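You operate a simulated robot arm through the tools that you are given. There is no shell and no other tool. Be economical: measure what you need, move in short steps, check, and stop when the job is done.

Carry out the task below with a simulated two-armed robot. There is one attempt and no reset: what you move stays moved.

Task
Pick up the paper bag marked "Crumbleby" from the shop counter with one hand, pass it to the other hand and put it on the pick-up patch.

Only the result counts: the job must be done as asked and must still hold three seconds after the hand-in. Knocking over, shifting, dropping, spilling or breaking anything else fails it.

Robot
Two 7-joint arms with two-finger grippers on one trunk, on a base that drives. Base frame: it is fixed to the floor where the robot stands at the start and does not move with it; the origin is under the middle of the robot, x ahead of it, y to its left, z up; the surface under the hand at the start is at about z = 840. Readings come in mm, degrees, newtons and seconds.
The left shoulder is at the start at [24, 217, 1130], the right one opposite. With the tool pointing down near the work surface each hand reaches from about 200 to 760 mm from the robot's upright axis, wherever it stands, measured 20 degrees to its own side. Places, roughly: pick-up patch (32x20 cm) [500, 1020, 840]. Payload 2.2 kg a hand.
The tool frame of a hand sits at the grasp point between the pads (the TCP): z along the fingers, y along the line on which they close. The tips reach 19 mm beyond it. Largest opening 116 mm; the body of the gripper starts 70 mm behind the TCP.
Orientation is that of the tool frame in the base frame, as a unit quaternion [x, y, z, w]. With the fingers straight down and closing along the base's y, the tool's x points along the base's -x, its y along +y and its z along -z.

Tools
- The arms move only by the tool step_arm. It takes "left_targets", "right_targets" or both (then of equal length, played together; a hand with none holds still); each is a list of rows, each a list of 7 numbers: the closure, from 0 (fully open) to 1 (shut), then the shift along the base's x, y, z in units of 50 mm (1.0 is 50 mm), then the turn, a rotation vector about the base's x, y, z in units of 4 degrees (1.0 is 4 degrees). In form: [[gripper, tx, ty, tz, rx, ry, rz], ...]. A call has 1 to 10 rows; each row shifts and turns the commanded pose from where the row before left it. A call with a number of a shift or a turn outside -1 to 1 is refused whole. Rows are played at 5 a second. More than 50 mm and 8.6 degrees between two rows, or a gripper value outside its range, and nothing of the call is played. A pose out of reach is approached as far as the arm can. The call stops where the force on the tool passes 40 N (or 10 N more than at its start, if that is more) or the arm is blocked; 0.2 s more then pass. The fingers move at their own pace and stop on an object; they squeeze with about 26 N. The grip force told is the motor's: it shows also when the fingers shut on nothing. Time passes only in rows, and 0.2 s behind the last, so rows that do not move let the fingers close. The reply holds the time, the measured pose of the TCP, the force on the tool along the base axes, the opening and the grip force, in the units named above and with some noise, with the torque about the TCP (base axes, N m) and any sound that the robot's microphone picked up.
- Cameras (640 x 400 px; columns grow to the right, rows downward): "scene" is now at [116, 51, 1297.4]; the picture's right is [0.54, -0.84, -0.00], its down [-0.49, -0.31, -0.82] and it looks along [0.69, 0.44, -0.58] (base axes); focal length 214 px, centre (320, 200). "left" rides on the left gripper at [69, 15, -97] in its tool frame; the picture's right is [-0.21, 0.98, 0.00], its down [-0.76, -0.17, -0.63] and it looks along [-0.62, -0.14, 0.77] (tool axes); focal length 251 px, centre (320, 200). "right" rides on the right gripper at [69, -15, -97] in its tool frame; the picture's right is [0.21, 0.98, 0.00], its down [-0.76, 0.17, -0.63] and it looks along [-0.62, 0.14, 0.77] (tool axes); focal length 251 px, centre (320, 200). There is no depth. A picture from a camera that has moved, and an enlarged one, comes with that camera's place and axes in the base frame and with its lens.
- snapshot(camera): a new picture of that camera. It takes no simulated time.
- raise_lower(by): slides the trunk up (or, below 0, down) by that many mm; the arms and the scene camera ride with it, the base frame stays. It gives what a move gives, with no picture.
- drive_base(legs): drives the robot by 1 to 6 legs, each [ahead, left, turn to the left] in mm, mm and degrees, along the robot's own axes; the way and the turn of a leg run together, so that a leg with both is an arc; at most 1500 mm and 180 degrees a leg. The arms and the cameras ride along, it lands a little off, and it stops where it bumps. It gives what a move gives.
- turn_head(pan, tilt): turns the head with the scene camera to pan (to the left, within 80 degrees either way) and tilt (down, from -29 to 69), counted from straight ahead of the robot. It gives what a move gives.
- inspect(camera, box): a new picture of the part [left, top, right, bottom] of that camera's present view, enlarged. It takes no simulated time.
- finish_job(): hands the job in; it is judged then, once.

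Work in short steps. Places have to be worked out from the pictures, the camera data and where the tool is seen: move nearer, look again, correct. Check each grasp and each placing, and mend what went wrong. You have 120 turns and 88 pictures in all, those below and enlarged ones among them. Open the grippers and draw the arms clear of the work before you hand the job in, unless the task says otherwise; then end with one line.

The tools are called after "Call:" as name(argument=value, ...) on one line, values as JSON. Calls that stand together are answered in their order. step_arm: Moves the arms, as the interface text tells. Its arguments: {"type":"object","properties":{"left_targets":{"type":"array","items":{"type":"array","items":{"type":"number"}}},"right_targets":{"type":"array","items":{"type":"array","items":{"type":"number"}}}},"required":[]} The other tools are called the same way: raise_lower (by) slides the trunk up or down; drive_base (legs) drives the base; turn_head (pan, tilt) turns the head that bears the scene camera; snapshot (camera) takes a picture; inspect (camera, box) takes an enlarged picture of a part of a camera's view; finish_job () hands the job in.

At the start:

```text
t: 0.0
left_position: [328.6, 474.4, 1127.6]
left_orientation: [-0.001, 1.0, -0.001, -0.001]
left_wrist_force: [-0.2, -0.2, 0.1]
left_ft_torque: [0.02, 0.02, -0.01]
left_finger_gap: 115.9
left_grasp_force: 0.0
right_position: [473.3, 36.0, 1201.0]
right_orientation: [0.0, 1.0, -0.001, 0.0]
right_wrist_force: [0.9, -0.1, -0.8]
right_ft_torque: [-0.02, 0.0, 0.0]
right_finger_gap: 115.8
right_grasp_force: 0.1
trunk travel left (down, up): [-275.0, 215.0]
robot x, y, heading: [6.4, 2.3, 0.1]
head pan, tilt: [32.5, 35.0]
```

scene: 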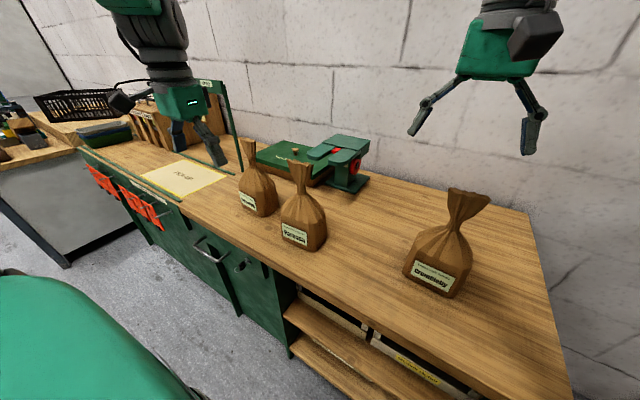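
right: 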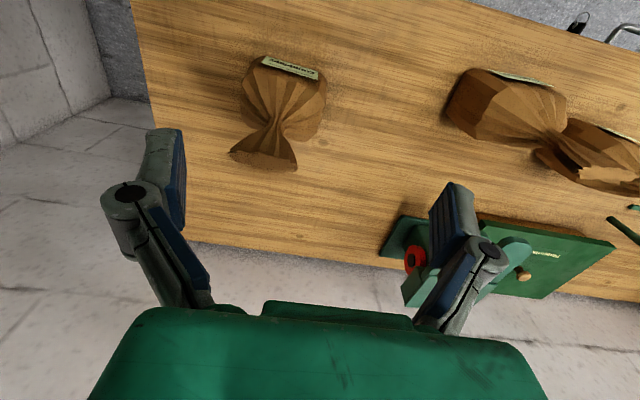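
left: 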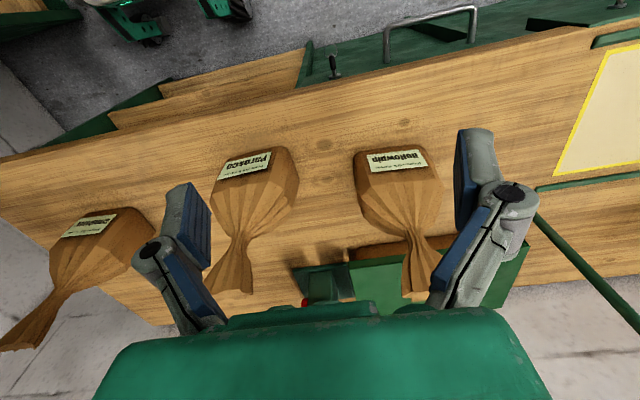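

I judge the Crumbleby bag's neck to be near [553,-9,1020], with its base on the counter. I'll look closer at its shape before choosing a grip.

Call:
inspect(camera="scene", box=[380, 170, 520, 310])

Call:
inspect(camera="right", box=[200, 40, 360, 190])

```text
2.86 times, centred on (450, 240) of scene
camera zoom: at [116.0, 51.0, 1297.4], right [0.54, -0.84, 0.0], down [-0.49, -0.31, -0.82], along [0.69, 0.44, -0.58], focal length 613 px, centre (-51, 86)
```

zoom: 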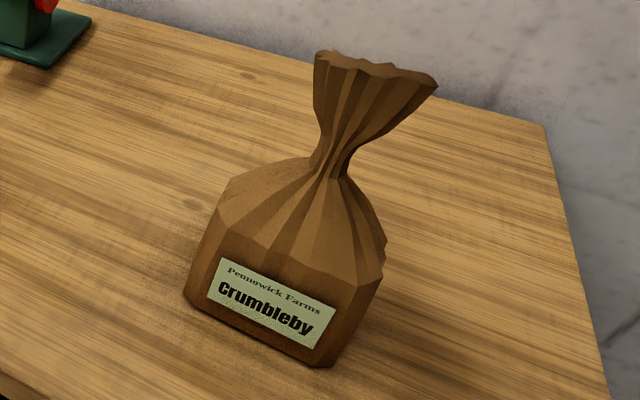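

```text
2.67 times, centred on (280, 115) of right
camera zoom: at [404.1, 22.0, 1298.0], right [-0.21, 0.98, 0.0], down [0.76, 0.17, 0.63], along [0.62, 0.13, -0.78], focal length 670 px, centre (427, 427)
```

zoom: 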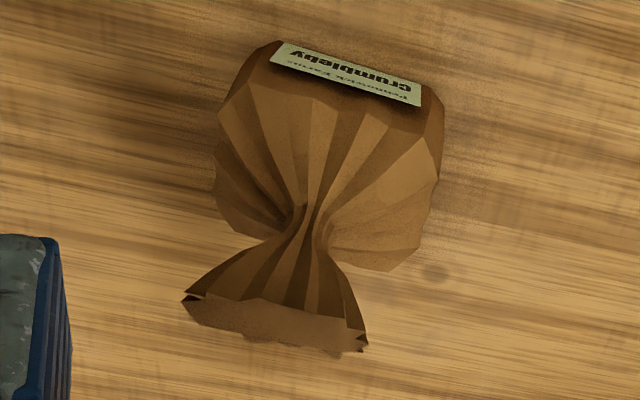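

The bag's neck comes out near [530,-6,1004] and its fan top near z=1078. The front face is at x≈498. I plan to grip the low neck with the right hand, fingers horizontal and pointing forward, then take the fan from above with the left hand. I'll start pitching the right hand.

Call:
step_arm(right_targets=[[0, -0.15, -0.08, -0.1, 0, -1, 0], [0, -0.15, -0.08, -0.1, 0, -1, 0], [0, -0.15, -0.08, -0.1, 0, -1, 0], [0, -0.15, -0.08, -0.1, 0, -1, 0], [0, -0.15, -0.08, -0.1, 0, -1, 0], [0, -0.15, -0.08, -0.1, 0, -1, 0], [0, -0.15, -0.08, -0.1, 0, -1, 0], [0, -0.15, -0.08, -0.1, 0, -1, 0], [0, -0.15, -0.08, -0.1, 0, -1, 0], [0, -0.15, -0.08, -0.1, 0, -1, 0]])

Call:
step_arm(right_targets=[[0, -0.1, 0, -0.1, 0, -1, 0], [0, -0.1, 0, -0.1, 0, -1, 0], [0, -0.1, 0, -0.1, 0, -1, 0], [0, -0.1, 0, -0.1, 0, -1, 0], [0, -0.1, 0, -0.1, 0, -1, 0], [0, -0.1, 0, -0.1, 0, -1, 0], [0, -0.1, 0, -0.1, 0, -1, 0], [0, -0.1, 0, -0.1, 0, -1, 0]])

```text
t: 2.2
left_position: [325.9, 472.6, 1130.4]
left_orientation: [0.0, 1.0, 0.0, 0.002]
left_wrist_force: [-0.6, 0.2, -0.3]
left_ft_torque: [0.01, -0.02, 0.03]
left_finger_gap: 115.9
left_grasp_force: 0.0
right_position: [394.3, -4.2, 1152.9]
right_orientation: [0.0, 0.939, 0.001, 0.344]
right_wrist_force: [0.0, 0.6, -0.8]
right_ft_torque: [0.01, 0.01, 0.0]
right_finger_gap: 115.8
right_grasp_force: 0.0
trunk travel left (down, up): [-275.0, 215.0]
robot x, y, heading: [2.0, 0.8, -0.1]
head pan, tilt: [32.5, 35.0]
```

```text
t: 4.0
left_position: [326.7, 473.5, 1128.8]
left_orientation: [0.0, 1.0, 0.0, 0.001]
left_wrist_force: [-0.2, 0.3, -0.6]
left_ft_torque: [-0.03, 0.03, 0.01]
left_finger_gap: 116.1
left_grasp_force: 0.1
right_position: [363.3, -10.6, 1116.7]
right_orientation: [0.013, 0.807, -0.003, 0.59]
right_wrist_force: [0.1, -0.4, 0.5]
right_ft_torque: [-0.03, 0.01, -0.03]
right_finger_gap: 116.2
right_grasp_force: 0.1
trunk travel left (down, up): [-275.0, 215.0]
robot x, y, heading: [0.5, -1.3, 0.2]
head pan, tilt: [32.5, 35.0]
```

The pitch is at 72° as commanded. I'll finish the rotation while lowering to neck height, still well in front of the bag.

Call:
step_arm(right_targets=[[0, 0.2, 0, -0.4, 0, -1, 0], [0, 0.2, 0, -0.4, 0, -1, 0], [0, 0.2, 0, -0.4, 0, -1, 0], [0, 0.1, 0, -0.4, 0, -1, 0], [0, 0.1, 0, -0.3, 0, 0, 0], [0, 0, 0, -0.2, 0, 0, 0]])

Call:
snapshot(camera="scene")

Call:
snapshot(camera="right")

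```text
t: 5.4
left_position: [327.3, 477.8, 1125.3]
left_orientation: [0.001, 1.0, -0.003, 0.0]
left_wrist_force: [0.8, 0.2, -0.6]
left_ft_torque: [-0.01, 0.01, 0.02]
left_finger_gap: 116.0
left_grasp_force: 0.2
right_position: [406.3, -10.5, 1019.0]
right_orientation: [0.027, 0.719, -0.002, 0.695]
right_wrist_force: [-0.5, 0.4, -0.8]
right_ft_torque: [0.02, -0.01, -0.03]
right_finger_gap: 116.0
right_grasp_force: 0.0
trunk travel left (down, up): [-275.0, 215.0]
robot x, y, heading: [-0.9, 3.6, 0.1]
head pan, tilt: [32.5, 35.0]
```

```text
82 pictures are left
camera scene: at [115.9, 56.5, 1297.1], right [0.54, -0.84, 0.0], down [-0.49, -0.31, -0.82], along [0.69, 0.44, -0.58], focal length 214 px, centre (320, 200)
```

scene: 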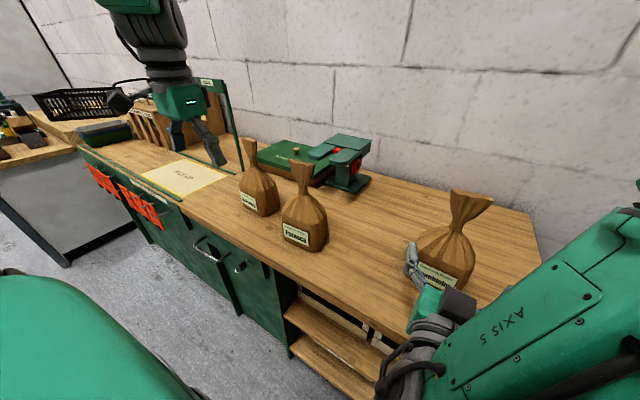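

```text
81 pictures are left
camera right: at [308.3, -19.8, 952.3], right [0.03, 0.98, -0.18], down [-0.6, 0.16, 0.78], along [0.8, 0.08, 0.6], focal length 251 px, centre (320, 200)
```

right: 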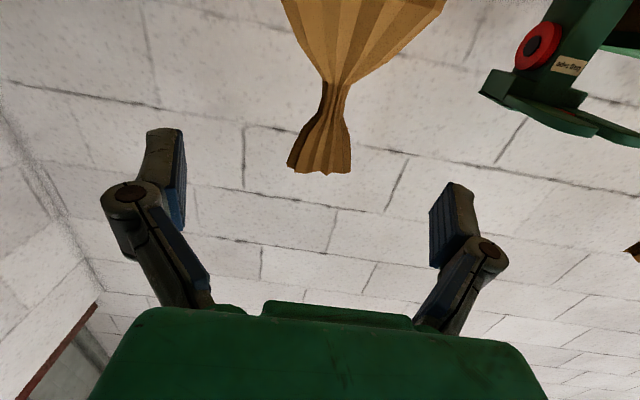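

Triangulating from the right camera confirms the neck at about [530,-5,1000], centred between the fingers. I'll advance to x≈515 and check.

Call:
step_arm(right_targets=[[0, 0.5, 0.05, -0.15, 0, 0, 0], [0, 0.5, 0.05, -0.1, 0, 0, 0], [0, 0.5, 0, 0, 0, 0, 0], [0, 0.5, 0, 0, 0, 0, 0], [0, 0.3, 0, 0, 0, 0, 0]])

Call:
snapshot(camera="right")

Call:
inspect(camera="scene", box=[370, 160, 530, 310])

```text
t: 6.6
left_position: [327.7, 474.8, 1129.7]
left_orientation: [0.0, 1.0, 0.001, 0.001]
left_wrist_force: [-0.3, 0.6, 0.2]
left_ft_torque: [0.02, 0.0, -0.03]
left_finger_gap: 115.9
left_grasp_force: 0.0
right_position: [515.8, -6.9, 1000.3]
right_orientation: [0.013, 0.72, -0.001, 0.694]
right_wrist_force: [0.8, -0.5, 0.1]
right_ft_torque: [0.0, -0.01, -0.01]
right_finger_gap: 116.0
right_grasp_force: 0.2
trunk travel left (down, up): [-275.0, 215.0]
robot x, y, heading: [-3.8, 0.2, 0.0]
head pan, tilt: [32.5, 35.0]
```

```text
80 pictures are left
camera right: at [416.1, -19.4, 934.1], right [0.01, 0.98, -0.2], down [-0.6, 0.17, 0.78], along [0.8, 0.11, 0.59], focal length 251 px, centre (320, 200)
```

right: 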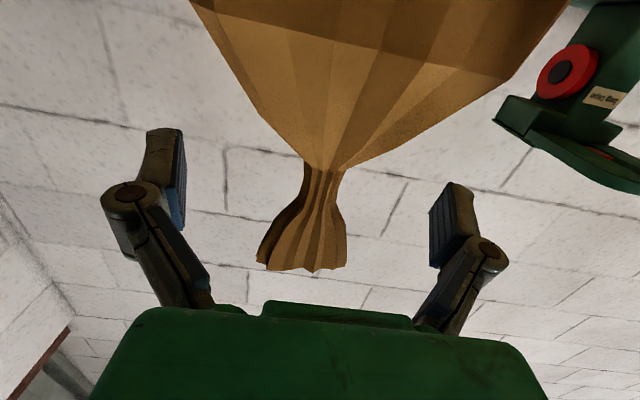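

```text
2.67 times, centred on (450, 235) of scene
camera zoom: at [115.9, 52.3, 1297.3], right [0.54, -0.84, 0.0], down [-0.49, -0.31, -0.82], along [0.69, 0.44, -0.58], focal length 572 px, centre (-27, 107)
```

zoom: 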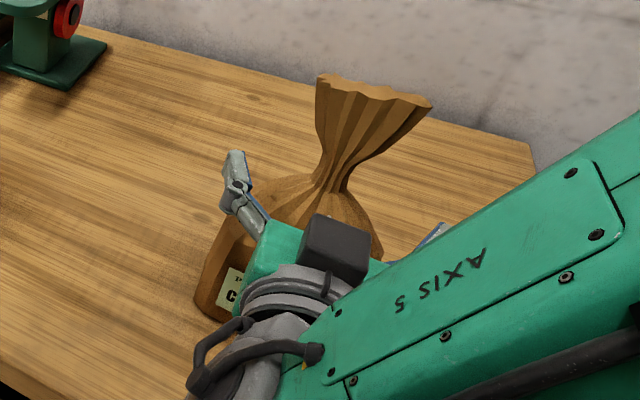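

The neck is at about [530,-6,1000] and the TCP is 15 mm short of it. I'll go forward 15 mm and up 3 mm, then close.

Call:
step_arm(right_targets=[[0, 0.3, 0, 0.07, 0, 0, 0], [0.6, 0, 0, 0, 0, 0, 0], [1, 0, 0, 0, 0, 0, 0], [1, 0, 0, 0, 0, 0, 0], [1, 0, 0, 0, 0, 0, 0]])

Call:
snapshot(camera="right")

```text
t: 7.8
left_position: [325.7, 474.3, 1129.1]
left_orientation: [0.0, 1.0, 0.0, 0.001]
left_wrist_force: [-0.6, -0.3, 1.4]
left_ft_torque: [0.03, -0.01, -0.01]
left_finger_gap: 116.2
left_grasp_force: 0.0
right_position: [529.6, -6.1, 1004.4]
right_orientation: [0.01, 0.717, -0.002, 0.698]
right_wrist_force: [10.4, 1.3, 31.2]
right_ft_torque: [-0.14, -0.68, 0.01]
right_finger_gap: 27.3
right_grasp_force: 25.7
trunk travel left (down, up): [-275.0, 215.0]
robot x, y, heading: [1.3, 0.9, -0.1]
head pan, tilt: [32.5, 35.0]
```

```text
78 pictures are left
camera right: at [431.3, -18.3, 937.8], right [0.01, 0.98, -0.2], down [-0.61, 0.17, 0.77], along [0.79, 0.12, 0.6], focal length 251 px, centre (320, 200)
```

right: 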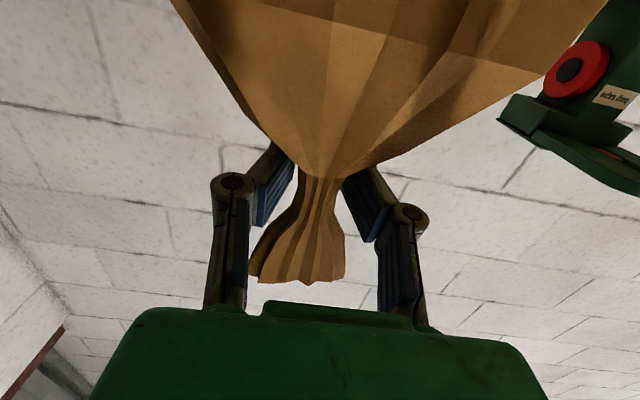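

The grip closed on the neck with a 27 mm gap and 26 N. There is some upward force on the tool, so I'll lift gently to relieve it and check.

Call:
step_arm(right_targets=[[1, 0, 0, 0.1, 0, 0, 0], [1, 0, 0, 0.1, 0, 0, 0], [1, 0, 0, 0.1, 0, 0, 0], [1, 0, 0, 0.1, 0, 0, 0], [1, 0, 0, 0.2, 0, 0, 0], [1, 0, 0, 0.2, 0, 0, 0]])

Call:
snapshot(camera="scene")

```text
t: 9.2
left_position: [327.0, 474.8, 1127.9]
left_orientation: [0.001, 1.0, -0.001, 0.001]
left_wrist_force: [-0.3, 0.0, -0.2]
left_ft_torque: [-0.01, 0.0, 0.02]
left_finger_gap: 116.3
left_grasp_force: 0.1
right_position: [527.4, -0.3, 1034.1]
right_orientation: [0.005, 0.723, -0.001, 0.691]
right_wrist_force: [0.1, 0.2, -5.0]
right_ft_torque: [0.01, 0.07, -0.03]
right_finger_gap: 19.8
right_grasp_force: 25.6
trunk travel left (down, up): [-275.0, 215.0]
robot x, y, heading: [-2.0, 1.3, -0.0]
head pan, tilt: [32.5, 35.0]
```

```text
77 pictures are left
camera scene: at [116.3, 52.5, 1297.2], right [0.54, -0.84, 0.0], down [-0.49, -0.31, -0.82], along [0.69, 0.44, -0.58], focal length 214 px, centre (320, 200)
```

scene: 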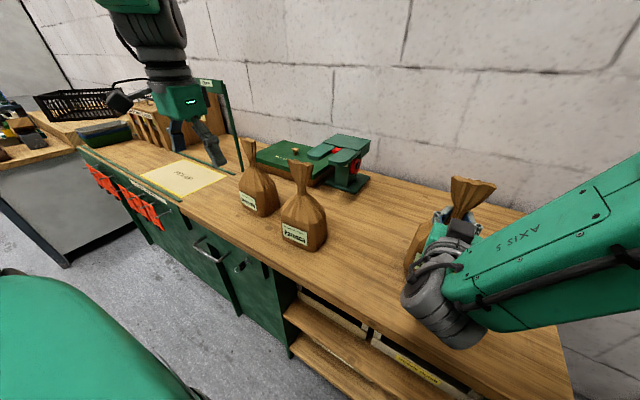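

The bag is lifted: the load is 5 N, and the 19.8 mm gap means the grip sits at the narrowest part of the neck. I'll raise it and bring it a bit left. The left hand turns -90° about z, so it will close along x, staying over its own side.

Call:
step_arm(right_targets=[[1, 0, 0, 0.2, 0, 0, 0], [1, 0, 0, 0.2, 0, 0, 0], [1, 0, 0.1, 0.2, 0, 0, 0], [1, -0.05, 0.15, 0.2, 0, 0, 0], [1, -0.05, 0.15, 0.2, 0, 0, 0], [1, -0.05, 0.15, 0.2, 0, 0, 0], [1, -0.05, 0.15, 0.2, 0, 0, 0], [1, -0.05, 0.15, 0.1, 0, 0, 0], [1, -0.05, 0.15, 0, 0, 0, 0], [1, -0.05, 0.15, 0, 0, 0, 0]], left_targets=[[0, 0, 0, 0.2, 0, 0, -1], [0, 0, 0, 0.2, 0, 0, -1], [0, 0, 0, 0.2, 0, 0, -1], [0, 0, 0, 0.2, 0, 0, -1], [0, 0, 0, 0.2, 0, 0, -1], [0, 0, 0, 0.2, 0, 0, -1], [0, 0, 0, 0.2, 0, 0, -1], [0, 0, 0, 0.2, 0, 0, -1], [0, 0, 0, 0.2, 0, 0, -1], [0, 0, 0, 0.2, 0, 0, -1]])

Call:
step_arm(left_targets=[[0, 0.2, -0.3, 0, 0, 0, -1], [0, 0.2, -0.3, 0, 0, 0, -1], [0, 0.2, -0.3, 0, 0, 0, -1], [0, 0.2, -0.3, 0, 0, 0, -1], [0, 0.2, -0.3, 0, 0, 0, -1], [0, 0.2, -0.3, 0, 0, 0, -1], [0, 0.2, -0.3, 0, 0, 0, -1], [0, 0.2, -0.3, 0, 0, 0, -1], [0, 0.2, -0.3, 0, 0, 0, -1], [0, 0.2, -0.3, 0, 0, 0, -1]])

Call:
snapshot(camera="scene")

```text
t: 11.4
left_position: [327.9, 473.6, 1227.6]
left_orientation: [0.342, 0.94, -0.001, 0.0]
left_wrist_force: [0.8, 0.1, -1.0]
left_ft_torque: [0.0, 0.04, 0.0]
left_finger_gap: 115.7
left_grasp_force: 0.1
right_position: [520.0, 42.2, 1123.3]
right_orientation: [0.026, 0.721, 0.0, 0.693]
right_wrist_force: [-0.4, 0.1, -4.0]
right_ft_torque: [-0.01, 0.08, 0.02]
right_finger_gap: 19.7
right_grasp_force: 25.8
trunk travel left (down, up): [-275.0, 215.0]
robot x, y, heading: [0.2, 4.0, 0.0]
head pan, tilt: [32.5, 35.0]
```

```text
t: 13.6
left_position: [426.6, 325.9, 1229.0]
left_orientation: [0.643, 0.766, -0.001, 0.0]
left_wrist_force: [0.5, 0.0, -0.5]
left_ft_torque: [0.03, 0.01, 0.01]
left_finger_gap: 116.0
left_grasp_force: 0.1
right_position: [517.2, 45.1, 1129.1]
right_orientation: [0.024, 0.718, 0.005, 0.696]
right_wrist_force: [0.2, 0.6, -4.1]
right_ft_torque: [-0.01, 0.04, 0.02]
right_finger_gap: 19.6
right_grasp_force: 26.0
trunk travel left (down, up): [-275.0, 215.0]
robot x, y, heading: [-1.0, 3.2, 0.1]
head pan, tilt: [32.5, 35.0]
```

```text
76 pictures are left
camera scene: at [116.8, 51.7, 1297.2], right [0.54, -0.84, 0.0], down [-0.49, -0.31, -0.82], along [0.69, 0.44, -0.58], focal length 214 px, centre (320, 200)
```

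scene: 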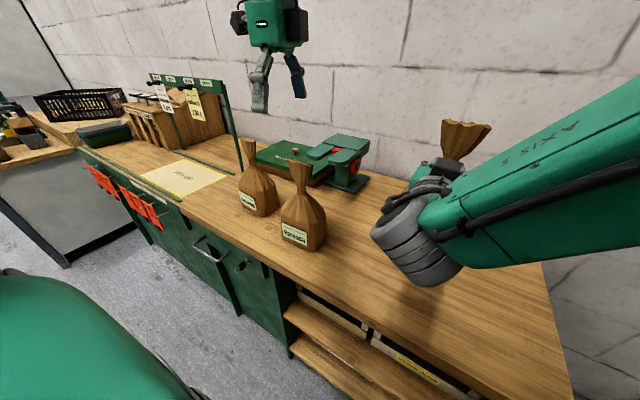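

The bag hangs from the right hand at [517,45,1129], with the fan top near z≈1204. I'll bring the left hand up and partway over, finishing its turn, then look.

Call:
step_arm(left_targets=[[0, 0.3, -0.4, 0.2, 0, 0, -1], [0, 0.3, -0.5, 0.2, 0, 0, -1], [0, 0.3, -0.5, 0.2, 0, 0, -0.5], [0, 0.3, -0.5, 0.2, 0, 0, 0], [0, 0.3, -0.5, 0.1, 0, 0, 0], [0, 0.3, -0.5, 0, 0, 0, 0], [0, 0.1, -0.5, 0, 0, 0, 0]])

Call:
snapshot(camera="left")

Call:
snapshot(camera="scene")

```text
t: 15.2
left_position: [520.9, 150.8, 1274.6]
left_orientation: [0.707, 0.707, -0.002, 0.0]
left_wrist_force: [0.3, 0.0, -0.5]
left_ft_torque: [0.0, -0.01, 0.01]
left_finger_gap: 116.0
left_grasp_force: 0.0
right_position: [517.6, 44.2, 1130.2]
right_orientation: [0.025, 0.718, 0.004, 0.695]
right_wrist_force: [-0.1, 0.0, -4.3]
right_ft_torque: [-0.04, 0.04, -0.01]
right_finger_gap: 19.6
right_grasp_force: 26.6
trunk travel left (down, up): [-275.0, 215.0]
robot x, y, heading: [1.4, 2.5, -0.2]
head pan, tilt: [32.5, 35.0]
```

```text
75 pictures are left
camera left: at [536.7, 220.7, 1372.0], right [0.98, -0.21, 0.0], down [-0.17, -0.76, 0.63], along [-0.14, -0.62, -0.77], focal length 251 px, centre (320, 200)
```

left: 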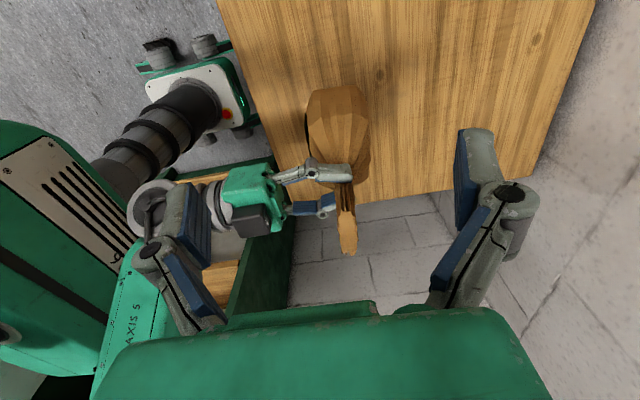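

```text
74 pictures are left
camera scene: at [117.2, 50.0, 1297.2], right [0.54, -0.84, 0.0], down [-0.49, -0.31, -0.82], along [0.69, 0.44, -0.58], focal length 214 px, centre (320, 200)
```

scene: 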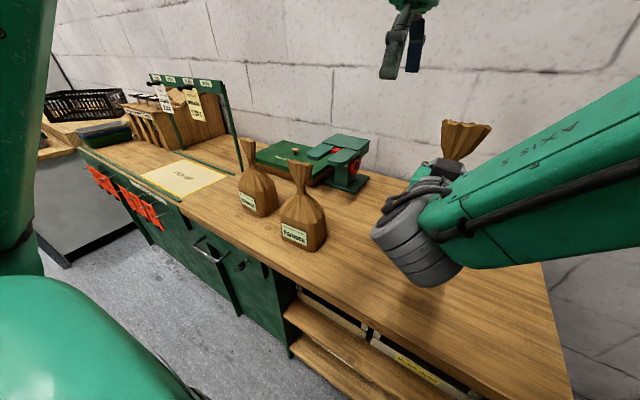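

The fan spans y 11–74, its top is at z≈1200 and it is thin in x around 522. I'll move the left hand over it and stop above to check.

Call:
step_arm(left_targets=[[0, 0, -0.6, 0, 0, 0, 0], [0, 0, -0.6, 0, 0, 0, 0], [0, 0, -0.6, -0.3, 0, 0, 0], [0, 0, -0.35, -0.3, 0, 0, 0]])

Call:
snapshot(camera="left")

Call:
snapshot(camera="scene")

```text
t: 16.2
left_position: [520.4, 44.9, 1243.6]
left_orientation: [0.707, 0.708, -0.001, -0.001]
left_wrist_force: [0.4, -0.3, 0.5]
left_ft_torque: [0.0, -0.03, -0.01]
left_finger_gap: 115.9
left_grasp_force: 0.0
right_position: [517.3, 43.3, 1128.7]
right_orientation: [0.025, 0.718, 0.004, 0.695]
right_wrist_force: [0.2, 0.3, -4.5]
right_ft_torque: [-0.02, 0.07, 0.0]
right_finger_gap: 19.7
right_grasp_force: 25.8
trunk travel left (down, up): [-275.0, 215.0]
robot x, y, heading: [1.9, -0.9, -0.0]
head pan, tilt: [32.5, 35.0]
```

```text
73 pictures are left
camera left: at [535.6, 113.7, 1341.8], right [0.98, -0.21, 0.0], down [-0.16, -0.76, 0.63], along [-0.14, -0.62, -0.77], focal length 251 px, centre (320, 200)
```

left: 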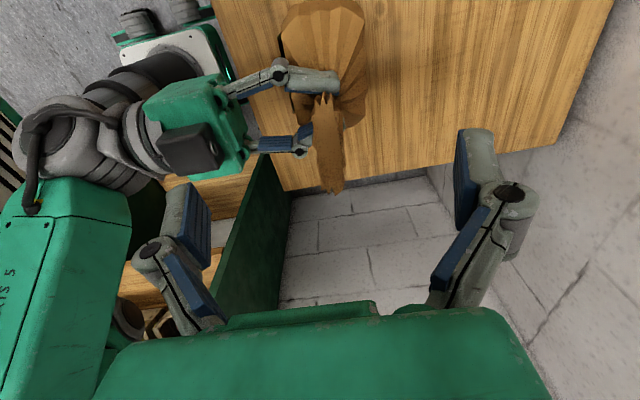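

```text
72 pictures are left
camera scene: at [117.6, 49.3, 1297.2], right [0.54, -0.84, 0.0], down [-0.49, -0.31, -0.82], along [0.69, 0.44, -0.58], focal length 214 px, centre (320, 200)
```

scene: 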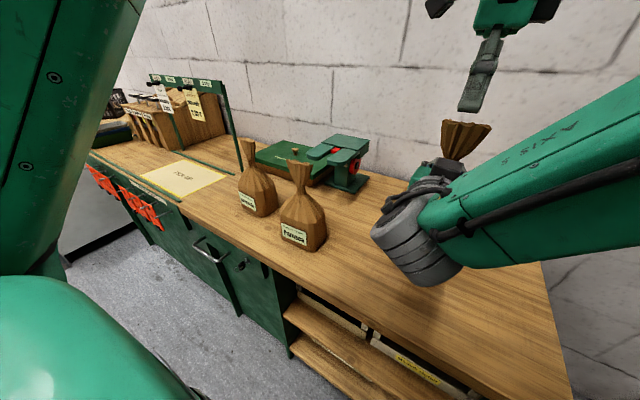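

The fan is centred under the left hand, at x≈524 and y≈45. I'll descend to z≈1172 and then close.

Call:
step_arm(left_targets=[[0, 0.06, 0, -0.4, 0, 0, 0], [0, 0, 0, -0.4, 0, 0, 0], [0, 0, 0, -0.3, 0, 0, 0], [0, 0, 0, -0.3, 0, 0, 0], [0, 0, 0, 0, 0, 0, 0]])

Call:
snapshot(camera="left")

Call:
inspect(camera="scene", box=[390, 60, 550, 220])

```text
t: 17.4
left_position: [523.7, 46.8, 1174.2]
left_orientation: [0.707, 0.707, -0.002, 0.0]
left_wrist_force: [1.0, 0.4, -0.8]
left_ft_torque: [0.03, -0.03, 0.0]
left_finger_gap: 116.0
left_grasp_force: 0.0
right_position: [518.0, 44.4, 1129.4]
right_orientation: [0.025, 0.718, 0.005, 0.695]
right_wrist_force: [-0.1, -0.2, -4.1]
right_ft_torque: [-0.05, 0.05, 0.0]
right_finger_gap: 19.4
right_grasp_force: 26.1
trunk travel left (down, up): [-275.0, 215.0]
robot x, y, heading: [-1.1, -1.0, 0.0]
head pan, tilt: [32.5, 35.0]
```

```text
71 pictures are left
camera left: at [538.4, 115.3, 1271.9], right [0.98, -0.21, 0.0], down [-0.17, -0.75, 0.64], along [-0.14, -0.62, -0.77], focal length 251 px, centre (320, 200)
```

left: 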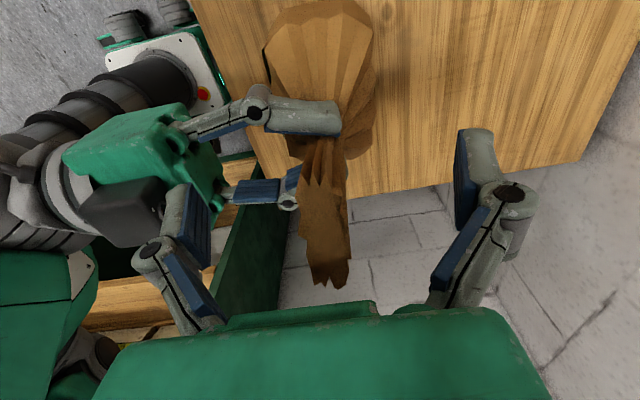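

```text
2.50 times, centred on (470, 140) of scene
camera zoom: at [117.0, 50.6, 1297.3], right [0.54, -0.84, 0.0], down [-0.49, -0.31, -0.82], along [0.69, 0.44, -0.58], focal length 536 px, centre (-55, 350)
```

zoom: 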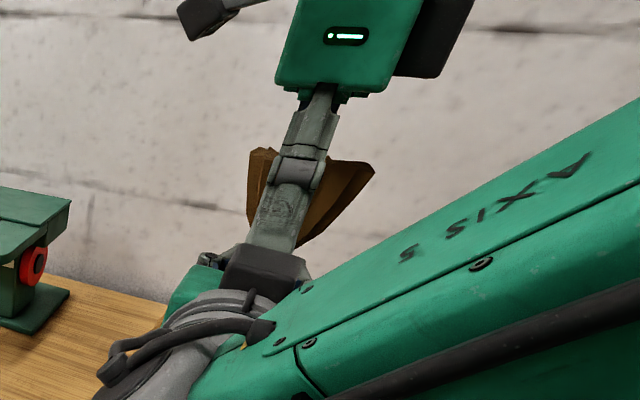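

Both fingers straddle the fan and there is no contact force. I'll close the left hand.

Call:
step_arm(left_targets=[[0.6, 0, 0, 0, 0, 0, 0], [1, 0, 0, 0, 0, 0, 0], [1, 0, 0, 0, 0, 0, 0], [1, 0, 0, 0, 0, 0, 0], [1, 0, 0, 0, 0, 0, 0]])

Call:
snapshot(camera="left")

```text
t: 18.6
left_position: [523.2, 45.6, 1174.1]
left_orientation: [0.708, 0.707, -0.003, 0.0]
left_wrist_force: [-7.6, -0.4, 1.0]
left_ft_torque: [-0.08, 0.13, -0.13]
left_finger_gap: 19.0
left_grasp_force: 26.6
right_position: [518.4, 43.1, 1128.8]
right_orientation: [0.025, 0.718, 0.004, 0.696]
right_wrist_force: [7.3, 0.4, -2.8]
right_ft_torque: [0.07, 0.22, 0.12]
right_finger_gap: 18.6
right_grasp_force: 26.2
trunk travel left (down, up): [-275.0, 215.0]
robot x, y, heading: [1.6, -0.2, 0.0]
head pan, tilt: [32.5, 35.0]
```

```text
69 pictures are left
camera left: at [538.6, 115.0, 1271.7], right [0.98, -0.21, 0.0], down [-0.16, -0.75, 0.64], along [-0.14, -0.62, -0.77], focal length 251 px, centre (320, 200)
```

left: 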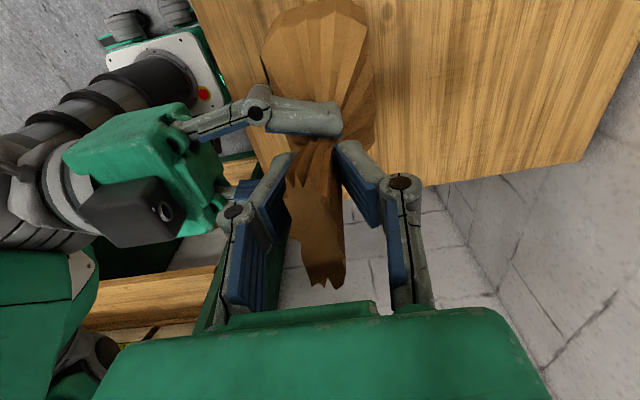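

Both hands hold the bag, the left with a 19 mm gap and 26.6 N. I'll open the right hand slowly in place and check that the load transfers.

Call:
step_arm(right_targets=[[0.75, 0, 0, 0, 0, 0, 0], [0.5, 0, 0, 0, 0, 0, 0], [0.2, 0, 0, 0, 0, 0, 0], [0.2, 0, 0, 0, 0, 0, 0]], left_targets=[[1, 0, 0, 0, 0, 0, 0], [1, 0, 0, 0, 0, 0, 0], [1, 0, 0, 0, 0, 0, 0], [1, 0, 0, 0, 0, 0, 0]])

Call:
snapshot(camera="left")

```text
t: 19.6
left_position: [522.7, 47.2, 1173.6]
left_orientation: [0.707, 0.707, -0.002, 0.001]
left_wrist_force: [-0.3, 0.0, -0.5]
left_ft_torque: [0.0, 0.03, -0.01]
left_finger_gap: 18.7
left_grasp_force: 26.3
right_position: [518.1, 44.7, 1130.4]
right_orientation: [0.025, 0.718, 0.004, 0.696]
right_wrist_force: [0.0, -0.4, -0.3]
right_ft_torque: [0.02, -0.02, -0.02]
right_finger_gap: 92.8
right_grasp_force: 0.0
trunk travel left (down, up): [-275.0, 215.0]
robot x, y, heading: [3.5, 1.8, 0.0]
head pan, tilt: [32.5, 35.0]
```

```text
68 pictures are left
camera left: at [538.8, 115.3, 1271.8], right [0.98, -0.21, 0.0], down [-0.17, -0.75, 0.63], along [-0.14, -0.62, -0.77], focal length 251 px, centre (320, 200)
```

left: 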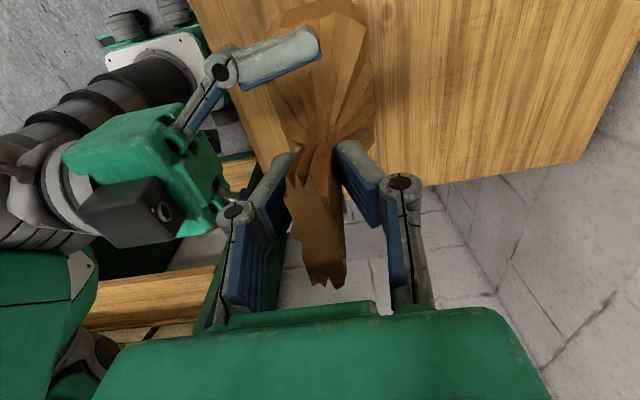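

The bag is still in the left pads, though the left load reading is small. I'll open fully, hold a moment and read again before withdrawing.

Call:
step_arm(right_targets=[[0, 0, 0, 0, 0, 0, 0], [0, 0, 0, 0, 0, 0, 0], [0, 0, 0, 0, 0, 0, 0]])

Call:
snapshot(camera="right")

```text
t: 20.4
left_position: [524.4, 46.6, 1175.1]
left_orientation: [0.707, 0.707, -0.003, 0.0]
left_wrist_force: [-0.4, 0.7, 0.2]
left_ft_torque: [-0.02, 0.03, 0.01]
left_finger_gap: 19.0
left_grasp_force: 26.5
right_position: [517.4, 44.8, 1128.5]
right_orientation: [0.026, 0.718, 0.005, 0.695]
right_wrist_force: [0.1, -0.3, 1.5]
right_ft_torque: [-0.01, 0.01, 0.01]
right_finger_gap: 116.0
right_grasp_force: 0.1
trunk travel left (down, up): [-275.0, 215.0]
robot x, y, heading: [1.9, 0.7, -0.2]
head pan, tilt: [32.5, 35.0]
```

```text
67 pictures are left
camera right: at [419.1, 34.6, 1063.0], right [0.02, 0.98, -0.17], down [-0.6, 0.15, 0.78], along [0.8, 0.09, 0.6], focal length 251 px, centre (320, 200)
```

right: 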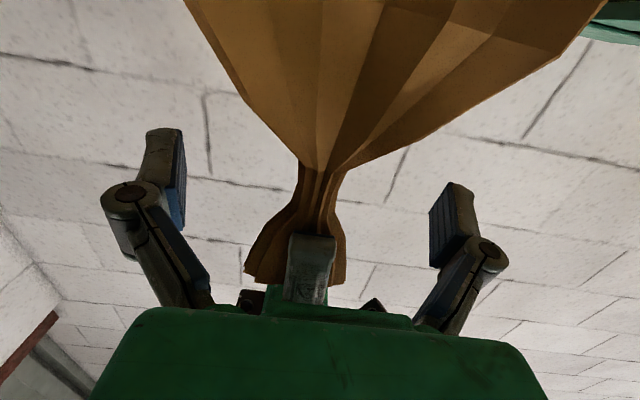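

The left hand is holding the bag and the right hand's pads are clear. I'll draw the right hand straight back.

Call:
step_arm(right_targets=[[0, -0.3, 0, 0, 0, 0, 0], [0, -0.5, 0, 0, 0, 0, 0], [0, -0.5, 0, 0, 0, 0, 0], [0, -0.5, -0.2, 0, 0, 0, 0], [0, -0.5, -0.4, 0, 0, 0, 0], [0, -0.3, -0.6, 0, 0, 0, 0], [0, 0, -0.8, 0, 0, 0, 0], [0, 0, -0.8, 0, 0, 0, 0], [0, 0, -0.8, 0, 0, 0, 0]])

Call:
snapshot(camera="scene")

```text
t: 22.4
left_position: [525.2, 44.0, 1174.2]
left_orientation: [0.707, 0.707, -0.001, 0.0]
left_wrist_force: [-0.6, -0.8, -0.4]
left_ft_torque: [-0.02, 0.04, -0.02]
left_finger_gap: 18.9
left_grasp_force: 25.4
right_position: [412.6, -79.8, 1111.0]
right_orientation: [0.001, 0.72, -0.001, 0.694]
right_wrist_force: [0.5, -0.7, -0.4]
right_ft_torque: [-0.01, -0.01, 0.02]
right_finger_gap: 115.9
right_grasp_force: 0.0
right hand out of reach, approached as far as the arm can: row 8, 9
trunk travel left (down, up): [-275.0, 215.0]
robot x, y, heading: [-0.5, 4.9, 0.1]
head pan, tilt: [32.5, 35.0]
```

```text
66 pictures are left
camera scene: at [117.5, 48.8, 1297.2], right [0.54, -0.84, 0.0], down [-0.49, -0.31, -0.82], along [0.69, 0.44, -0.58], focal length 214 px, centre (320, 200)
```

scene: 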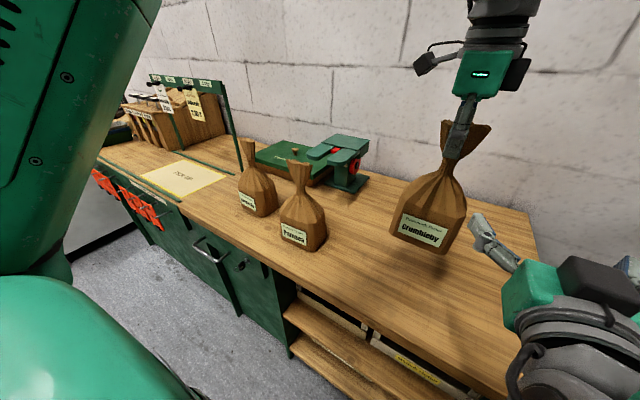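

The bag hangs straight in the left hand with its bottom at z≈950, 224 mm below the TCP. I'll pull both hands back toward the robot so they clear the other bags before driving left.

Call:
step_arm(left_targets=[[1, -0.3, 0.2, 0.1, 0, 0, 0], [1, -0.4, 0.4, 0.1, 0, 0, 0], [1, -0.4, 0.5, 0.1, 0, 0, 0], [1, -0.4, 0.5, 0.1, 0, 0, 0], [1, -0.4, 0.5, 0.1, 0, 0, 0], [1, -0.4, 0.5, 0.1, 0, 0, 0], [1, -0.4, 0.5, 0.1, 0, 0, 0], [1, -0.4, 0.5, 0.1, 0, 0, 0], [1, -0.4, 0.5, 0, 0, 0, 0], [1, -0.3, 0.4, 0, 0, 0, 0]], right_targets=[[0, 0, 0, 0, 0, 0, 0], [0, 0, 0, 0, 0, 0, 0], [0, -0.2, 0, 0, 0, 0, 0], [0, -0.2, 0, 0, 0, 0, 0], [0, -0.2, 0, 0, 0, 0, 0], [0, -0.2, 0, 0, 0, 0, 0], [0, -0.2, 0, 0, 0, 0, 0], [0, -0.2, 0, 0, 0, 0, 0], [0, -0.2, 0, 0, 0, 0, 0], [0, 0, 0, 0, 0, 0, 0]])

Call:
turn_head(pan=65, tilt=35)

Call:
snapshot(camera="scene")

Call:
snapshot(camera="left")

```text
t: 24.6
left_position: [335.2, 272.9, 1212.7]
left_orientation: [0.707, 0.707, -0.001, 0.001]
left_wrist_force: [0.1, -0.9, -5.0]
left_ft_torque: [-0.02, 0.02, 0.02]
left_finger_gap: 19.2
left_grasp_force: 25.8
right_position: [362.5, -42.2, 1109.6]
right_orientation: [-0.001, 0.719, -0.001, 0.695]
right_wrist_force: [-0.4, 0.3, 0.2]
right_ft_torque: [0.0, -0.02, -0.01]
right_finger_gap: 116.1
right_grasp_force: 0.1
right hand out of reach, approached as far as the arm can: row 3, 4, 5, 6, 7, 8, 9
trunk travel left (down, up): [-275.0, 215.0]
robot x, y, heading: [0.6, -0.1, -0.2]
head pan, tilt: [32.5, 35.0]
```

```text
t: 25.6
left_position: [335.9, 272.2, 1213.3]
left_orientation: [0.708, 0.707, -0.002, 0.0]
left_wrist_force: [-1.0, -0.5, -4.7]
left_ft_torque: [-0.03, 0.0, 0.01]
left_finger_gap: 19.1
left_grasp_force: 25.6
right_position: [363.6, -44.2, 1108.8]
right_orientation: [0.0, 0.719, -0.001, 0.695]
right_wrist_force: [0.3, -0.4, 0.1]
right_ft_torque: [0.02, -0.01, 0.02]
right_finger_gap: 115.9
right_grasp_force: 0.1
trunk travel left (down, up): [-275.0, 215.0]
robot x, y, heading: [-0.2, 0.4, 0.1]
head pan, tilt: [65.0, 35.0]
```

```text
65 pictures are left
camera scene: at [78.0, 86.5, 1297.2], right [0.91, -0.42, 0.0], down [-0.24, -0.52, -0.82], along [0.35, 0.74, -0.58], focal length 214 px, centre (320, 200)
```

scene: 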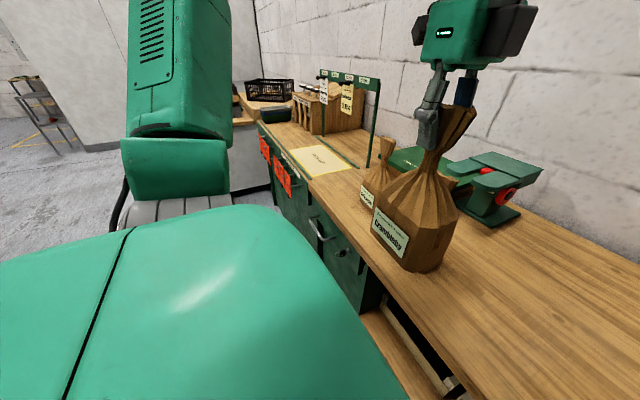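

```text
64 pictures are left
camera left: at [350.2, 341.0, 1310.5], right [0.98, -0.21, 0.0], down [-0.17, -0.75, 0.64], along [-0.14, -0.62, -0.77], focal length 251 px, centre (320, 200)
```

left: 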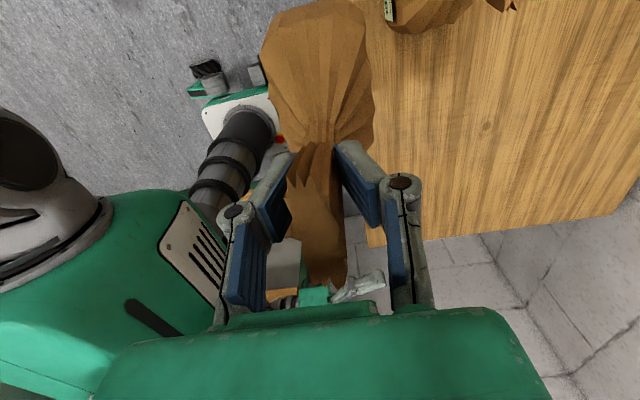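

The bag clears the others by about 90 mm in front of them, and the floor to the left looks free. I'll back up slightly, then drive left to face the patch.

Call:
drive_base(legs=[[-50, 0, 0], [0, 400, 0]])

Call:
snapshot(camera="scene")

```text
t: 28.6
left_position: [284.7, 672.3, 1213.2]
left_orientation: [0.706, 0.708, -0.002, 0.0]
left_wrist_force: [0.4, 0.5, -4.5]
left_ft_torque: [-0.04, 0.04, 0.01]
left_finger_gap: 19.0
left_grasp_force: 25.7
right_position: [313.7, 356.9, 1109.4]
right_orientation: [0.0, 0.719, -0.001, 0.695]
right_wrist_force: [-0.4, -0.1, 0.5]
right_ft_torque: [-0.01, 0.04, -0.03]
right_finger_gap: 116.0
right_grasp_force: 0.0
trunk travel left (down, up): [-275.0, 215.0]
robot x, y, heading: [-50.0, 397.5, 0.1]
head pan, tilt: [65.0, 35.0]
```

```text
63 pictures are left
camera scene: at [27.3, 484.1, 1297.4], right [0.91, -0.42, 0.0], down [-0.24, -0.52, -0.82], along [0.34, 0.74, -0.58], focal length 214 px, centre (320, 200)
```

scene: 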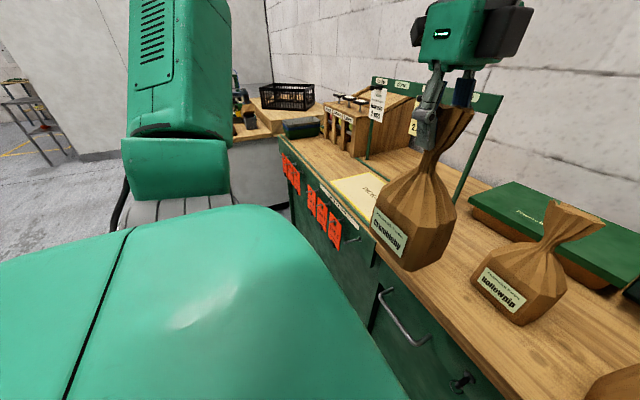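

The path is clear, so I'll drive the remaining 370 mm and look down at the patch.

Call:
drive_base(legs=[[0, 370, 0]])

Call:
turn_head(pan=30, tilt=40)

Call:
snapshot(camera="scene")

```text
t: 30.9
left_position: [282.6, 1017.0, 1216.7]
left_orientation: [0.708, 0.706, 0.004, -0.003]
left_wrist_force: [0.7, -1.7, -3.9]
left_ft_torque: [0.02, -0.02, -0.02]
left_finger_gap: 19.0
left_grasp_force: 26.5
right_position: [311.1, 702.8, 1108.2]
right_orientation: [0.005, 0.719, 0.002, 0.695]
right_wrist_force: [0.1, -0.3, -0.1]
right_ft_torque: [-0.05, -0.01, 0.1]
right_finger_gap: 116.1
right_grasp_force: 0.1
trunk travel left (down, up): [-275.0, 215.0]
robot x, y, heading: [-48.6, 756.7, -0.1]
head pan, tilt: [65.0, 35.0]
```

```text
t: 31.9
left_position: [282.0, 1040.9, 1211.7]
left_orientation: [0.707, 0.707, -0.003, 0.004]
left_wrist_force: [-0.5, 0.5, -4.6]
left_ft_torque: [0.0, 0.07, 0.0]
left_finger_gap: 19.2
left_grasp_force: 26.0
right_position: [310.6, 723.2, 1109.5]
right_orientation: [-0.002, 0.717, -0.003, 0.697]
right_wrist_force: [0.6, 0.7, 0.2]
right_ft_torque: [0.01, 0.0, -0.05]
right_finger_gap: 116.0
right_grasp_force: 0.1
trunk travel left (down, up): [-275.0, 215.0]
robot x, y, heading: [-51.5, 762.4, 0.2]
head pan, tilt: [30.0, 40.0]
```

```text
62 pictures are left
camera scene: at [63.4, 809.3, 1289.7], right [0.5, -0.87, 0.0], down [-0.56, -0.32, -0.76], along [0.66, 0.38, -0.65], focal length 214 px, centre (320, 200)
```

scene: 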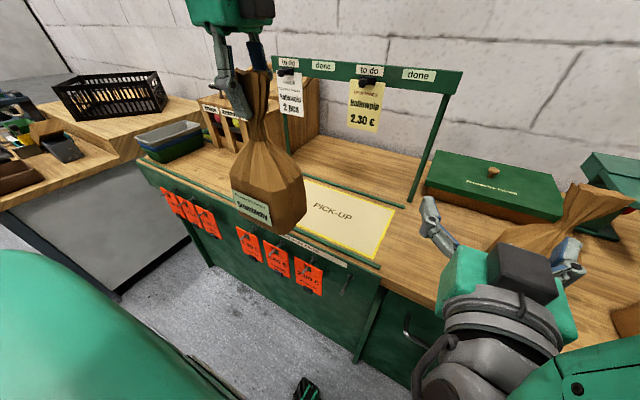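

The patch centre is at about [497,1010] with its right edge at y≈848, and low rails run front and back. I'll move the bag over the patch centre, staying high.

Call:
step_arm(left_targets=[[1, 0.3, 0, 0, 0, 0, 0], [1, 0.5, -0.1, 0, 0, 0, 0], [1, 0.5, -0.1, 0, 0, 0, 0], [1, 0.5, -0.1, 0, 0, 0, 0], [1, 0.5, -0.1, -0.1, 0, 0, 0], [1, 0.5, -0.1, -0.2, 0, 0, 0], [1, 0.5, -0.1, -0.3, 0, 0, 0], [1, 0.5, 0, -0.3, 0, 0, 0], [1, 0.4, 0, -0.3, 0, 0, 0], [1, 0.1, 0, -0.3, 0, 0, 0]])

Call:
snapshot(camera="scene")

Call:
snapshot(camera="left")

```text
t: 34.1
left_position: [496.0, 992.6, 1140.1]
left_orientation: [0.708, 0.706, 0.002, -0.001]
left_wrist_force: [0.0, -0.9, -4.7]
left_ft_torque: [-0.01, 0.01, 0.02]
left_finger_gap: 19.0
left_grasp_force: 25.4
right_position: [310.0, 707.3, 1110.7]
right_orientation: [0.002, 0.718, -0.001, 0.696]
right_wrist_force: [0.4, -0.4, -0.2]
right_ft_torque: [0.0, -0.01, 0.08]
right_finger_gap: 116.1
right_grasp_force: 0.1
trunk travel left (down, up): [-275.0, 215.0]
robot x, y, heading: [-48.6, 756.6, -0.2]
head pan, tilt: [30.0, 40.0]
```

```text
61 pictures are left
camera scene: at [65.4, 803.8, 1289.6], right [0.5, -0.87, 0.0], down [-0.56, -0.32, -0.76], along [0.66, 0.38, -0.65], focal length 214 px, centre (320, 200)
```

scene: 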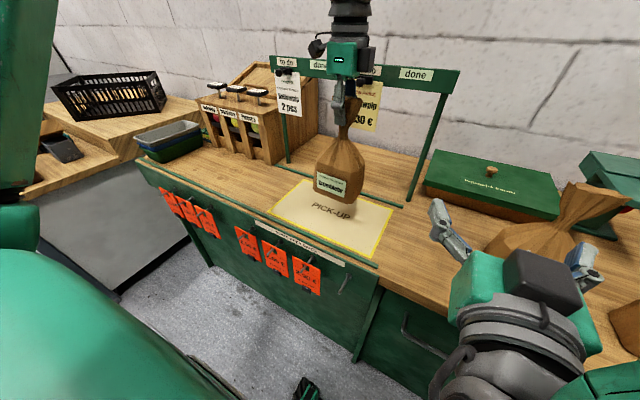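

```text
60 pictures are left
camera left: at [511.9, 1061.3, 1236.7], right [0.98, -0.22, 0.0], down [-0.17, -0.76, 0.63], along [-0.14, -0.62, -0.78], focal length 251 px, centre (320, 200)
```

left: 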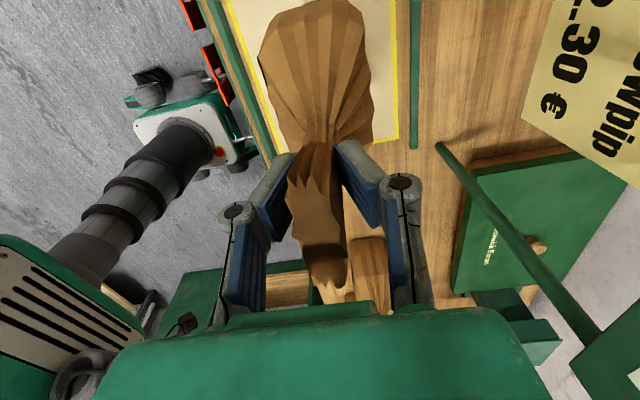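

The bag is over the patch at [496,993], which is well within it. I'll descend about 60 mm and check.

Call:
step_arm(left_targets=[[1, 0, 0.05, -0.3, 0, 0, 0], [1, 0, 0.05, -0.3, 0, 0, 0], [1, 0, 0.05, -0.3, 0, 0, 0], [1, 0, 0, -0.2, 0, 0, 0], [1, 0, 0, 0, 0, 0, 0]])

Call:
inspect(camera="scene", box=[240, 60, 440, 280])

```text
t: 35.3
left_position: [495.4, 1007.7, 1084.1]
left_orientation: [0.707, 0.707, 0.0, 0.002]
left_wrist_force: [-0.8, 0.4, -4.5]
left_ft_torque: [0.0, 0.0, -0.01]
left_finger_gap: 19.0
left_grasp_force: 25.8
right_position: [309.6, 713.6, 1110.7]
right_orientation: [0.0, 0.717, -0.001, 0.697]
right_wrist_force: [-0.6, -0.9, 0.0]
right_ft_torque: [0.05, -0.01, -0.01]
right_finger_gap: 115.8
right_grasp_force: 0.0
trunk travel left (down, up): [-275.0, 215.0]
robot x, y, heading: [-46.3, 761.1, -0.0]
head pan, tilt: [30.0, 40.0]
```

```text
1.82 times, centred on (340, 170) of scene
camera zoom: at [64.9, 799.6, 1289.9], right [0.5, -0.87, -0.01], down [-0.56, -0.32, -0.77], along [0.66, 0.39, -0.64], focal length 390 px, centre (284, 254)
```

zoom: 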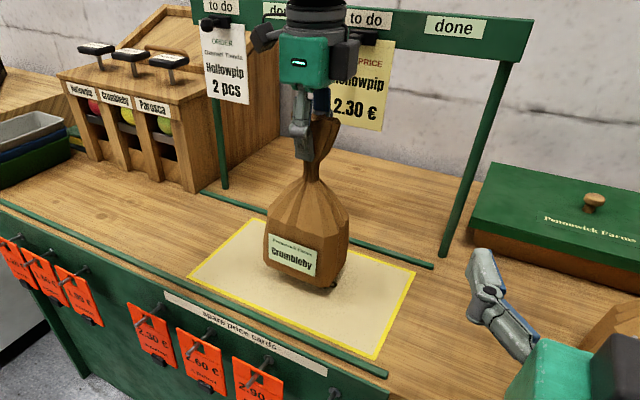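

The bag hangs about 15–20 mm above the patch. I'll descend in small steps, watching the load.

Call:
step_arm(left_targets=[[1, 0, 0, -0.08, 0, 0, 0], [1, 0, 0, -0.08, 0, 0, 0], [1, 0, 0, -0.08, 0, 0, 0], [1, 0, 0, 0, 0, 0, 0]])

Call:
inspect(camera="scene", box=[280, 100, 400, 240])

```text
t: 36.3
left_position: [495.8, 1015.7, 1071.1]
left_orientation: [0.707, 0.707, -0.002, 0.003]
left_wrist_force: [-0.4, 0.5, -4.0]
left_ft_torque: [0.02, 0.01, -0.01]
left_finger_gap: 19.1
left_grasp_force: 26.6
right_position: [311.1, 723.4, 1109.9]
right_orientation: [-0.001, 0.719, -0.004, 0.695]
right_wrist_force: [0.3, 0.0, -0.6]
right_ft_torque: [-0.03, -0.01, -0.01]
right_finger_gap: 115.9
right_grasp_force: 0.0
trunk travel left (down, up): [-275.0, 215.0]
robot x, y, heading: [-51.3, 763.8, 0.1]
head pan, tilt: [30.0, 40.0]
```

```text
2.86 times, centred on (340, 170) of scene
camera zoom: at [65.1, 811.7, 1289.5], right [0.5, -0.87, 0.0], down [-0.56, -0.32, -0.76], along [0.66, 0.38, -0.65], focal length 613 px, centre (263, 286)
```

zoom: 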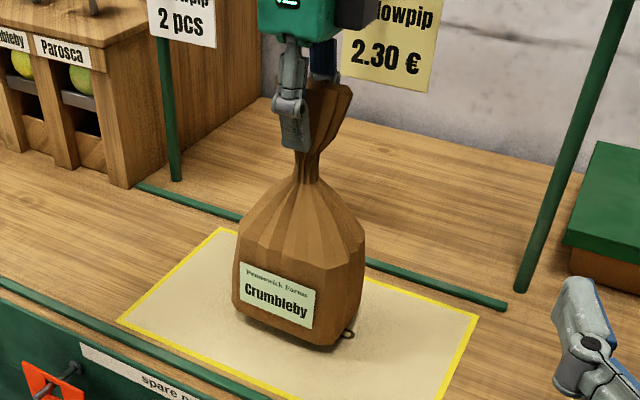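

There is no contact yet, with the load still about 4.3 N. I'll continue down in 3 mm steps.

Call:
step_arm(left_targets=[[1, 0, 0, -0.06, 0, 0, 0], [1, 0, 0, -0.06, 0, 0, 0], [1, 0, 0, 0, 0, 0, 0]])

```text
t: 37.1
left_position: [496.0, 1011.7, 1065.3]
left_orientation: [0.707, 0.707, -0.001, 0.002]
left_wrist_force: [-0.9, 1.1, -4.7]
left_ft_torque: [-0.01, -0.01, 0.0]
left_finger_gap: 19.1
left_grasp_force: 25.7
right_position: [309.6, 717.1, 1109.6]
right_orientation: [0.0, 0.718, -0.002, 0.696]
right_wrist_force: [0.4, 0.3, -0.2]
right_ft_torque: [0.02, -0.01, 0.0]
right_finger_gap: 115.9
right_grasp_force: 0.1
trunk travel left (down, up): [-275.0, 215.0]
robot x, y, heading: [-50.7, 761.7, 0.2]
head pan, tilt: [30.0, 40.0]
```

The bag is still hanging freely. I'll go another 6 mm down.

Call:
step_arm(left_targets=[[1, 0, 0, -0.06, 0, 0, 0], [1, 0, 0, -0.06, 0, 0, 0], [1, 0, 0, 0, 0, 0, 0]])

Call:
inspect(camera="scene", box=[280, 100, 400, 240])

```text
t: 37.9
left_position: [496.0, 1007.9, 1060.0]
left_orientation: [0.707, 0.707, -0.001, 0.002]
left_wrist_force: [0.6, -0.3, -4.7]
left_ft_torque: [-0.03, 0.0, 0.05]
left_finger_gap: 18.9
left_grasp_force: 25.9
right_position: [309.8, 713.9, 1109.3]
right_orientation: [0.001, 0.718, -0.002, 0.696]
right_wrist_force: [0.0, -0.6, -0.6]
right_ft_torque: [0.01, -0.01, 0.0]
right_finger_gap: 115.9
right_grasp_force: 0.1
trunk travel left (down, up): [-275.0, 215.0]
robot x, y, heading: [-51.0, 760.2, -0.2]
head pan, tilt: [30.0, 40.0]
```

```text
2.86 times, centred on (340, 170) of scene
camera zoom: at [65.0, 802.6, 1289.7], right [0.5, -0.87, 0.0], down [-0.56, -0.32, -0.76], along [0.66, 0.38, -0.64], focal length 613 px, centre (263, 286)
```

zoom: 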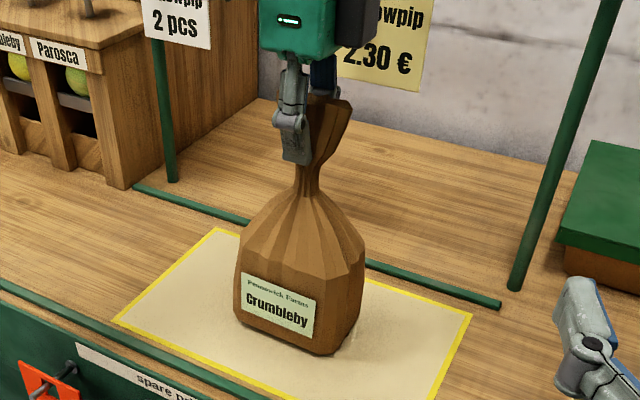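

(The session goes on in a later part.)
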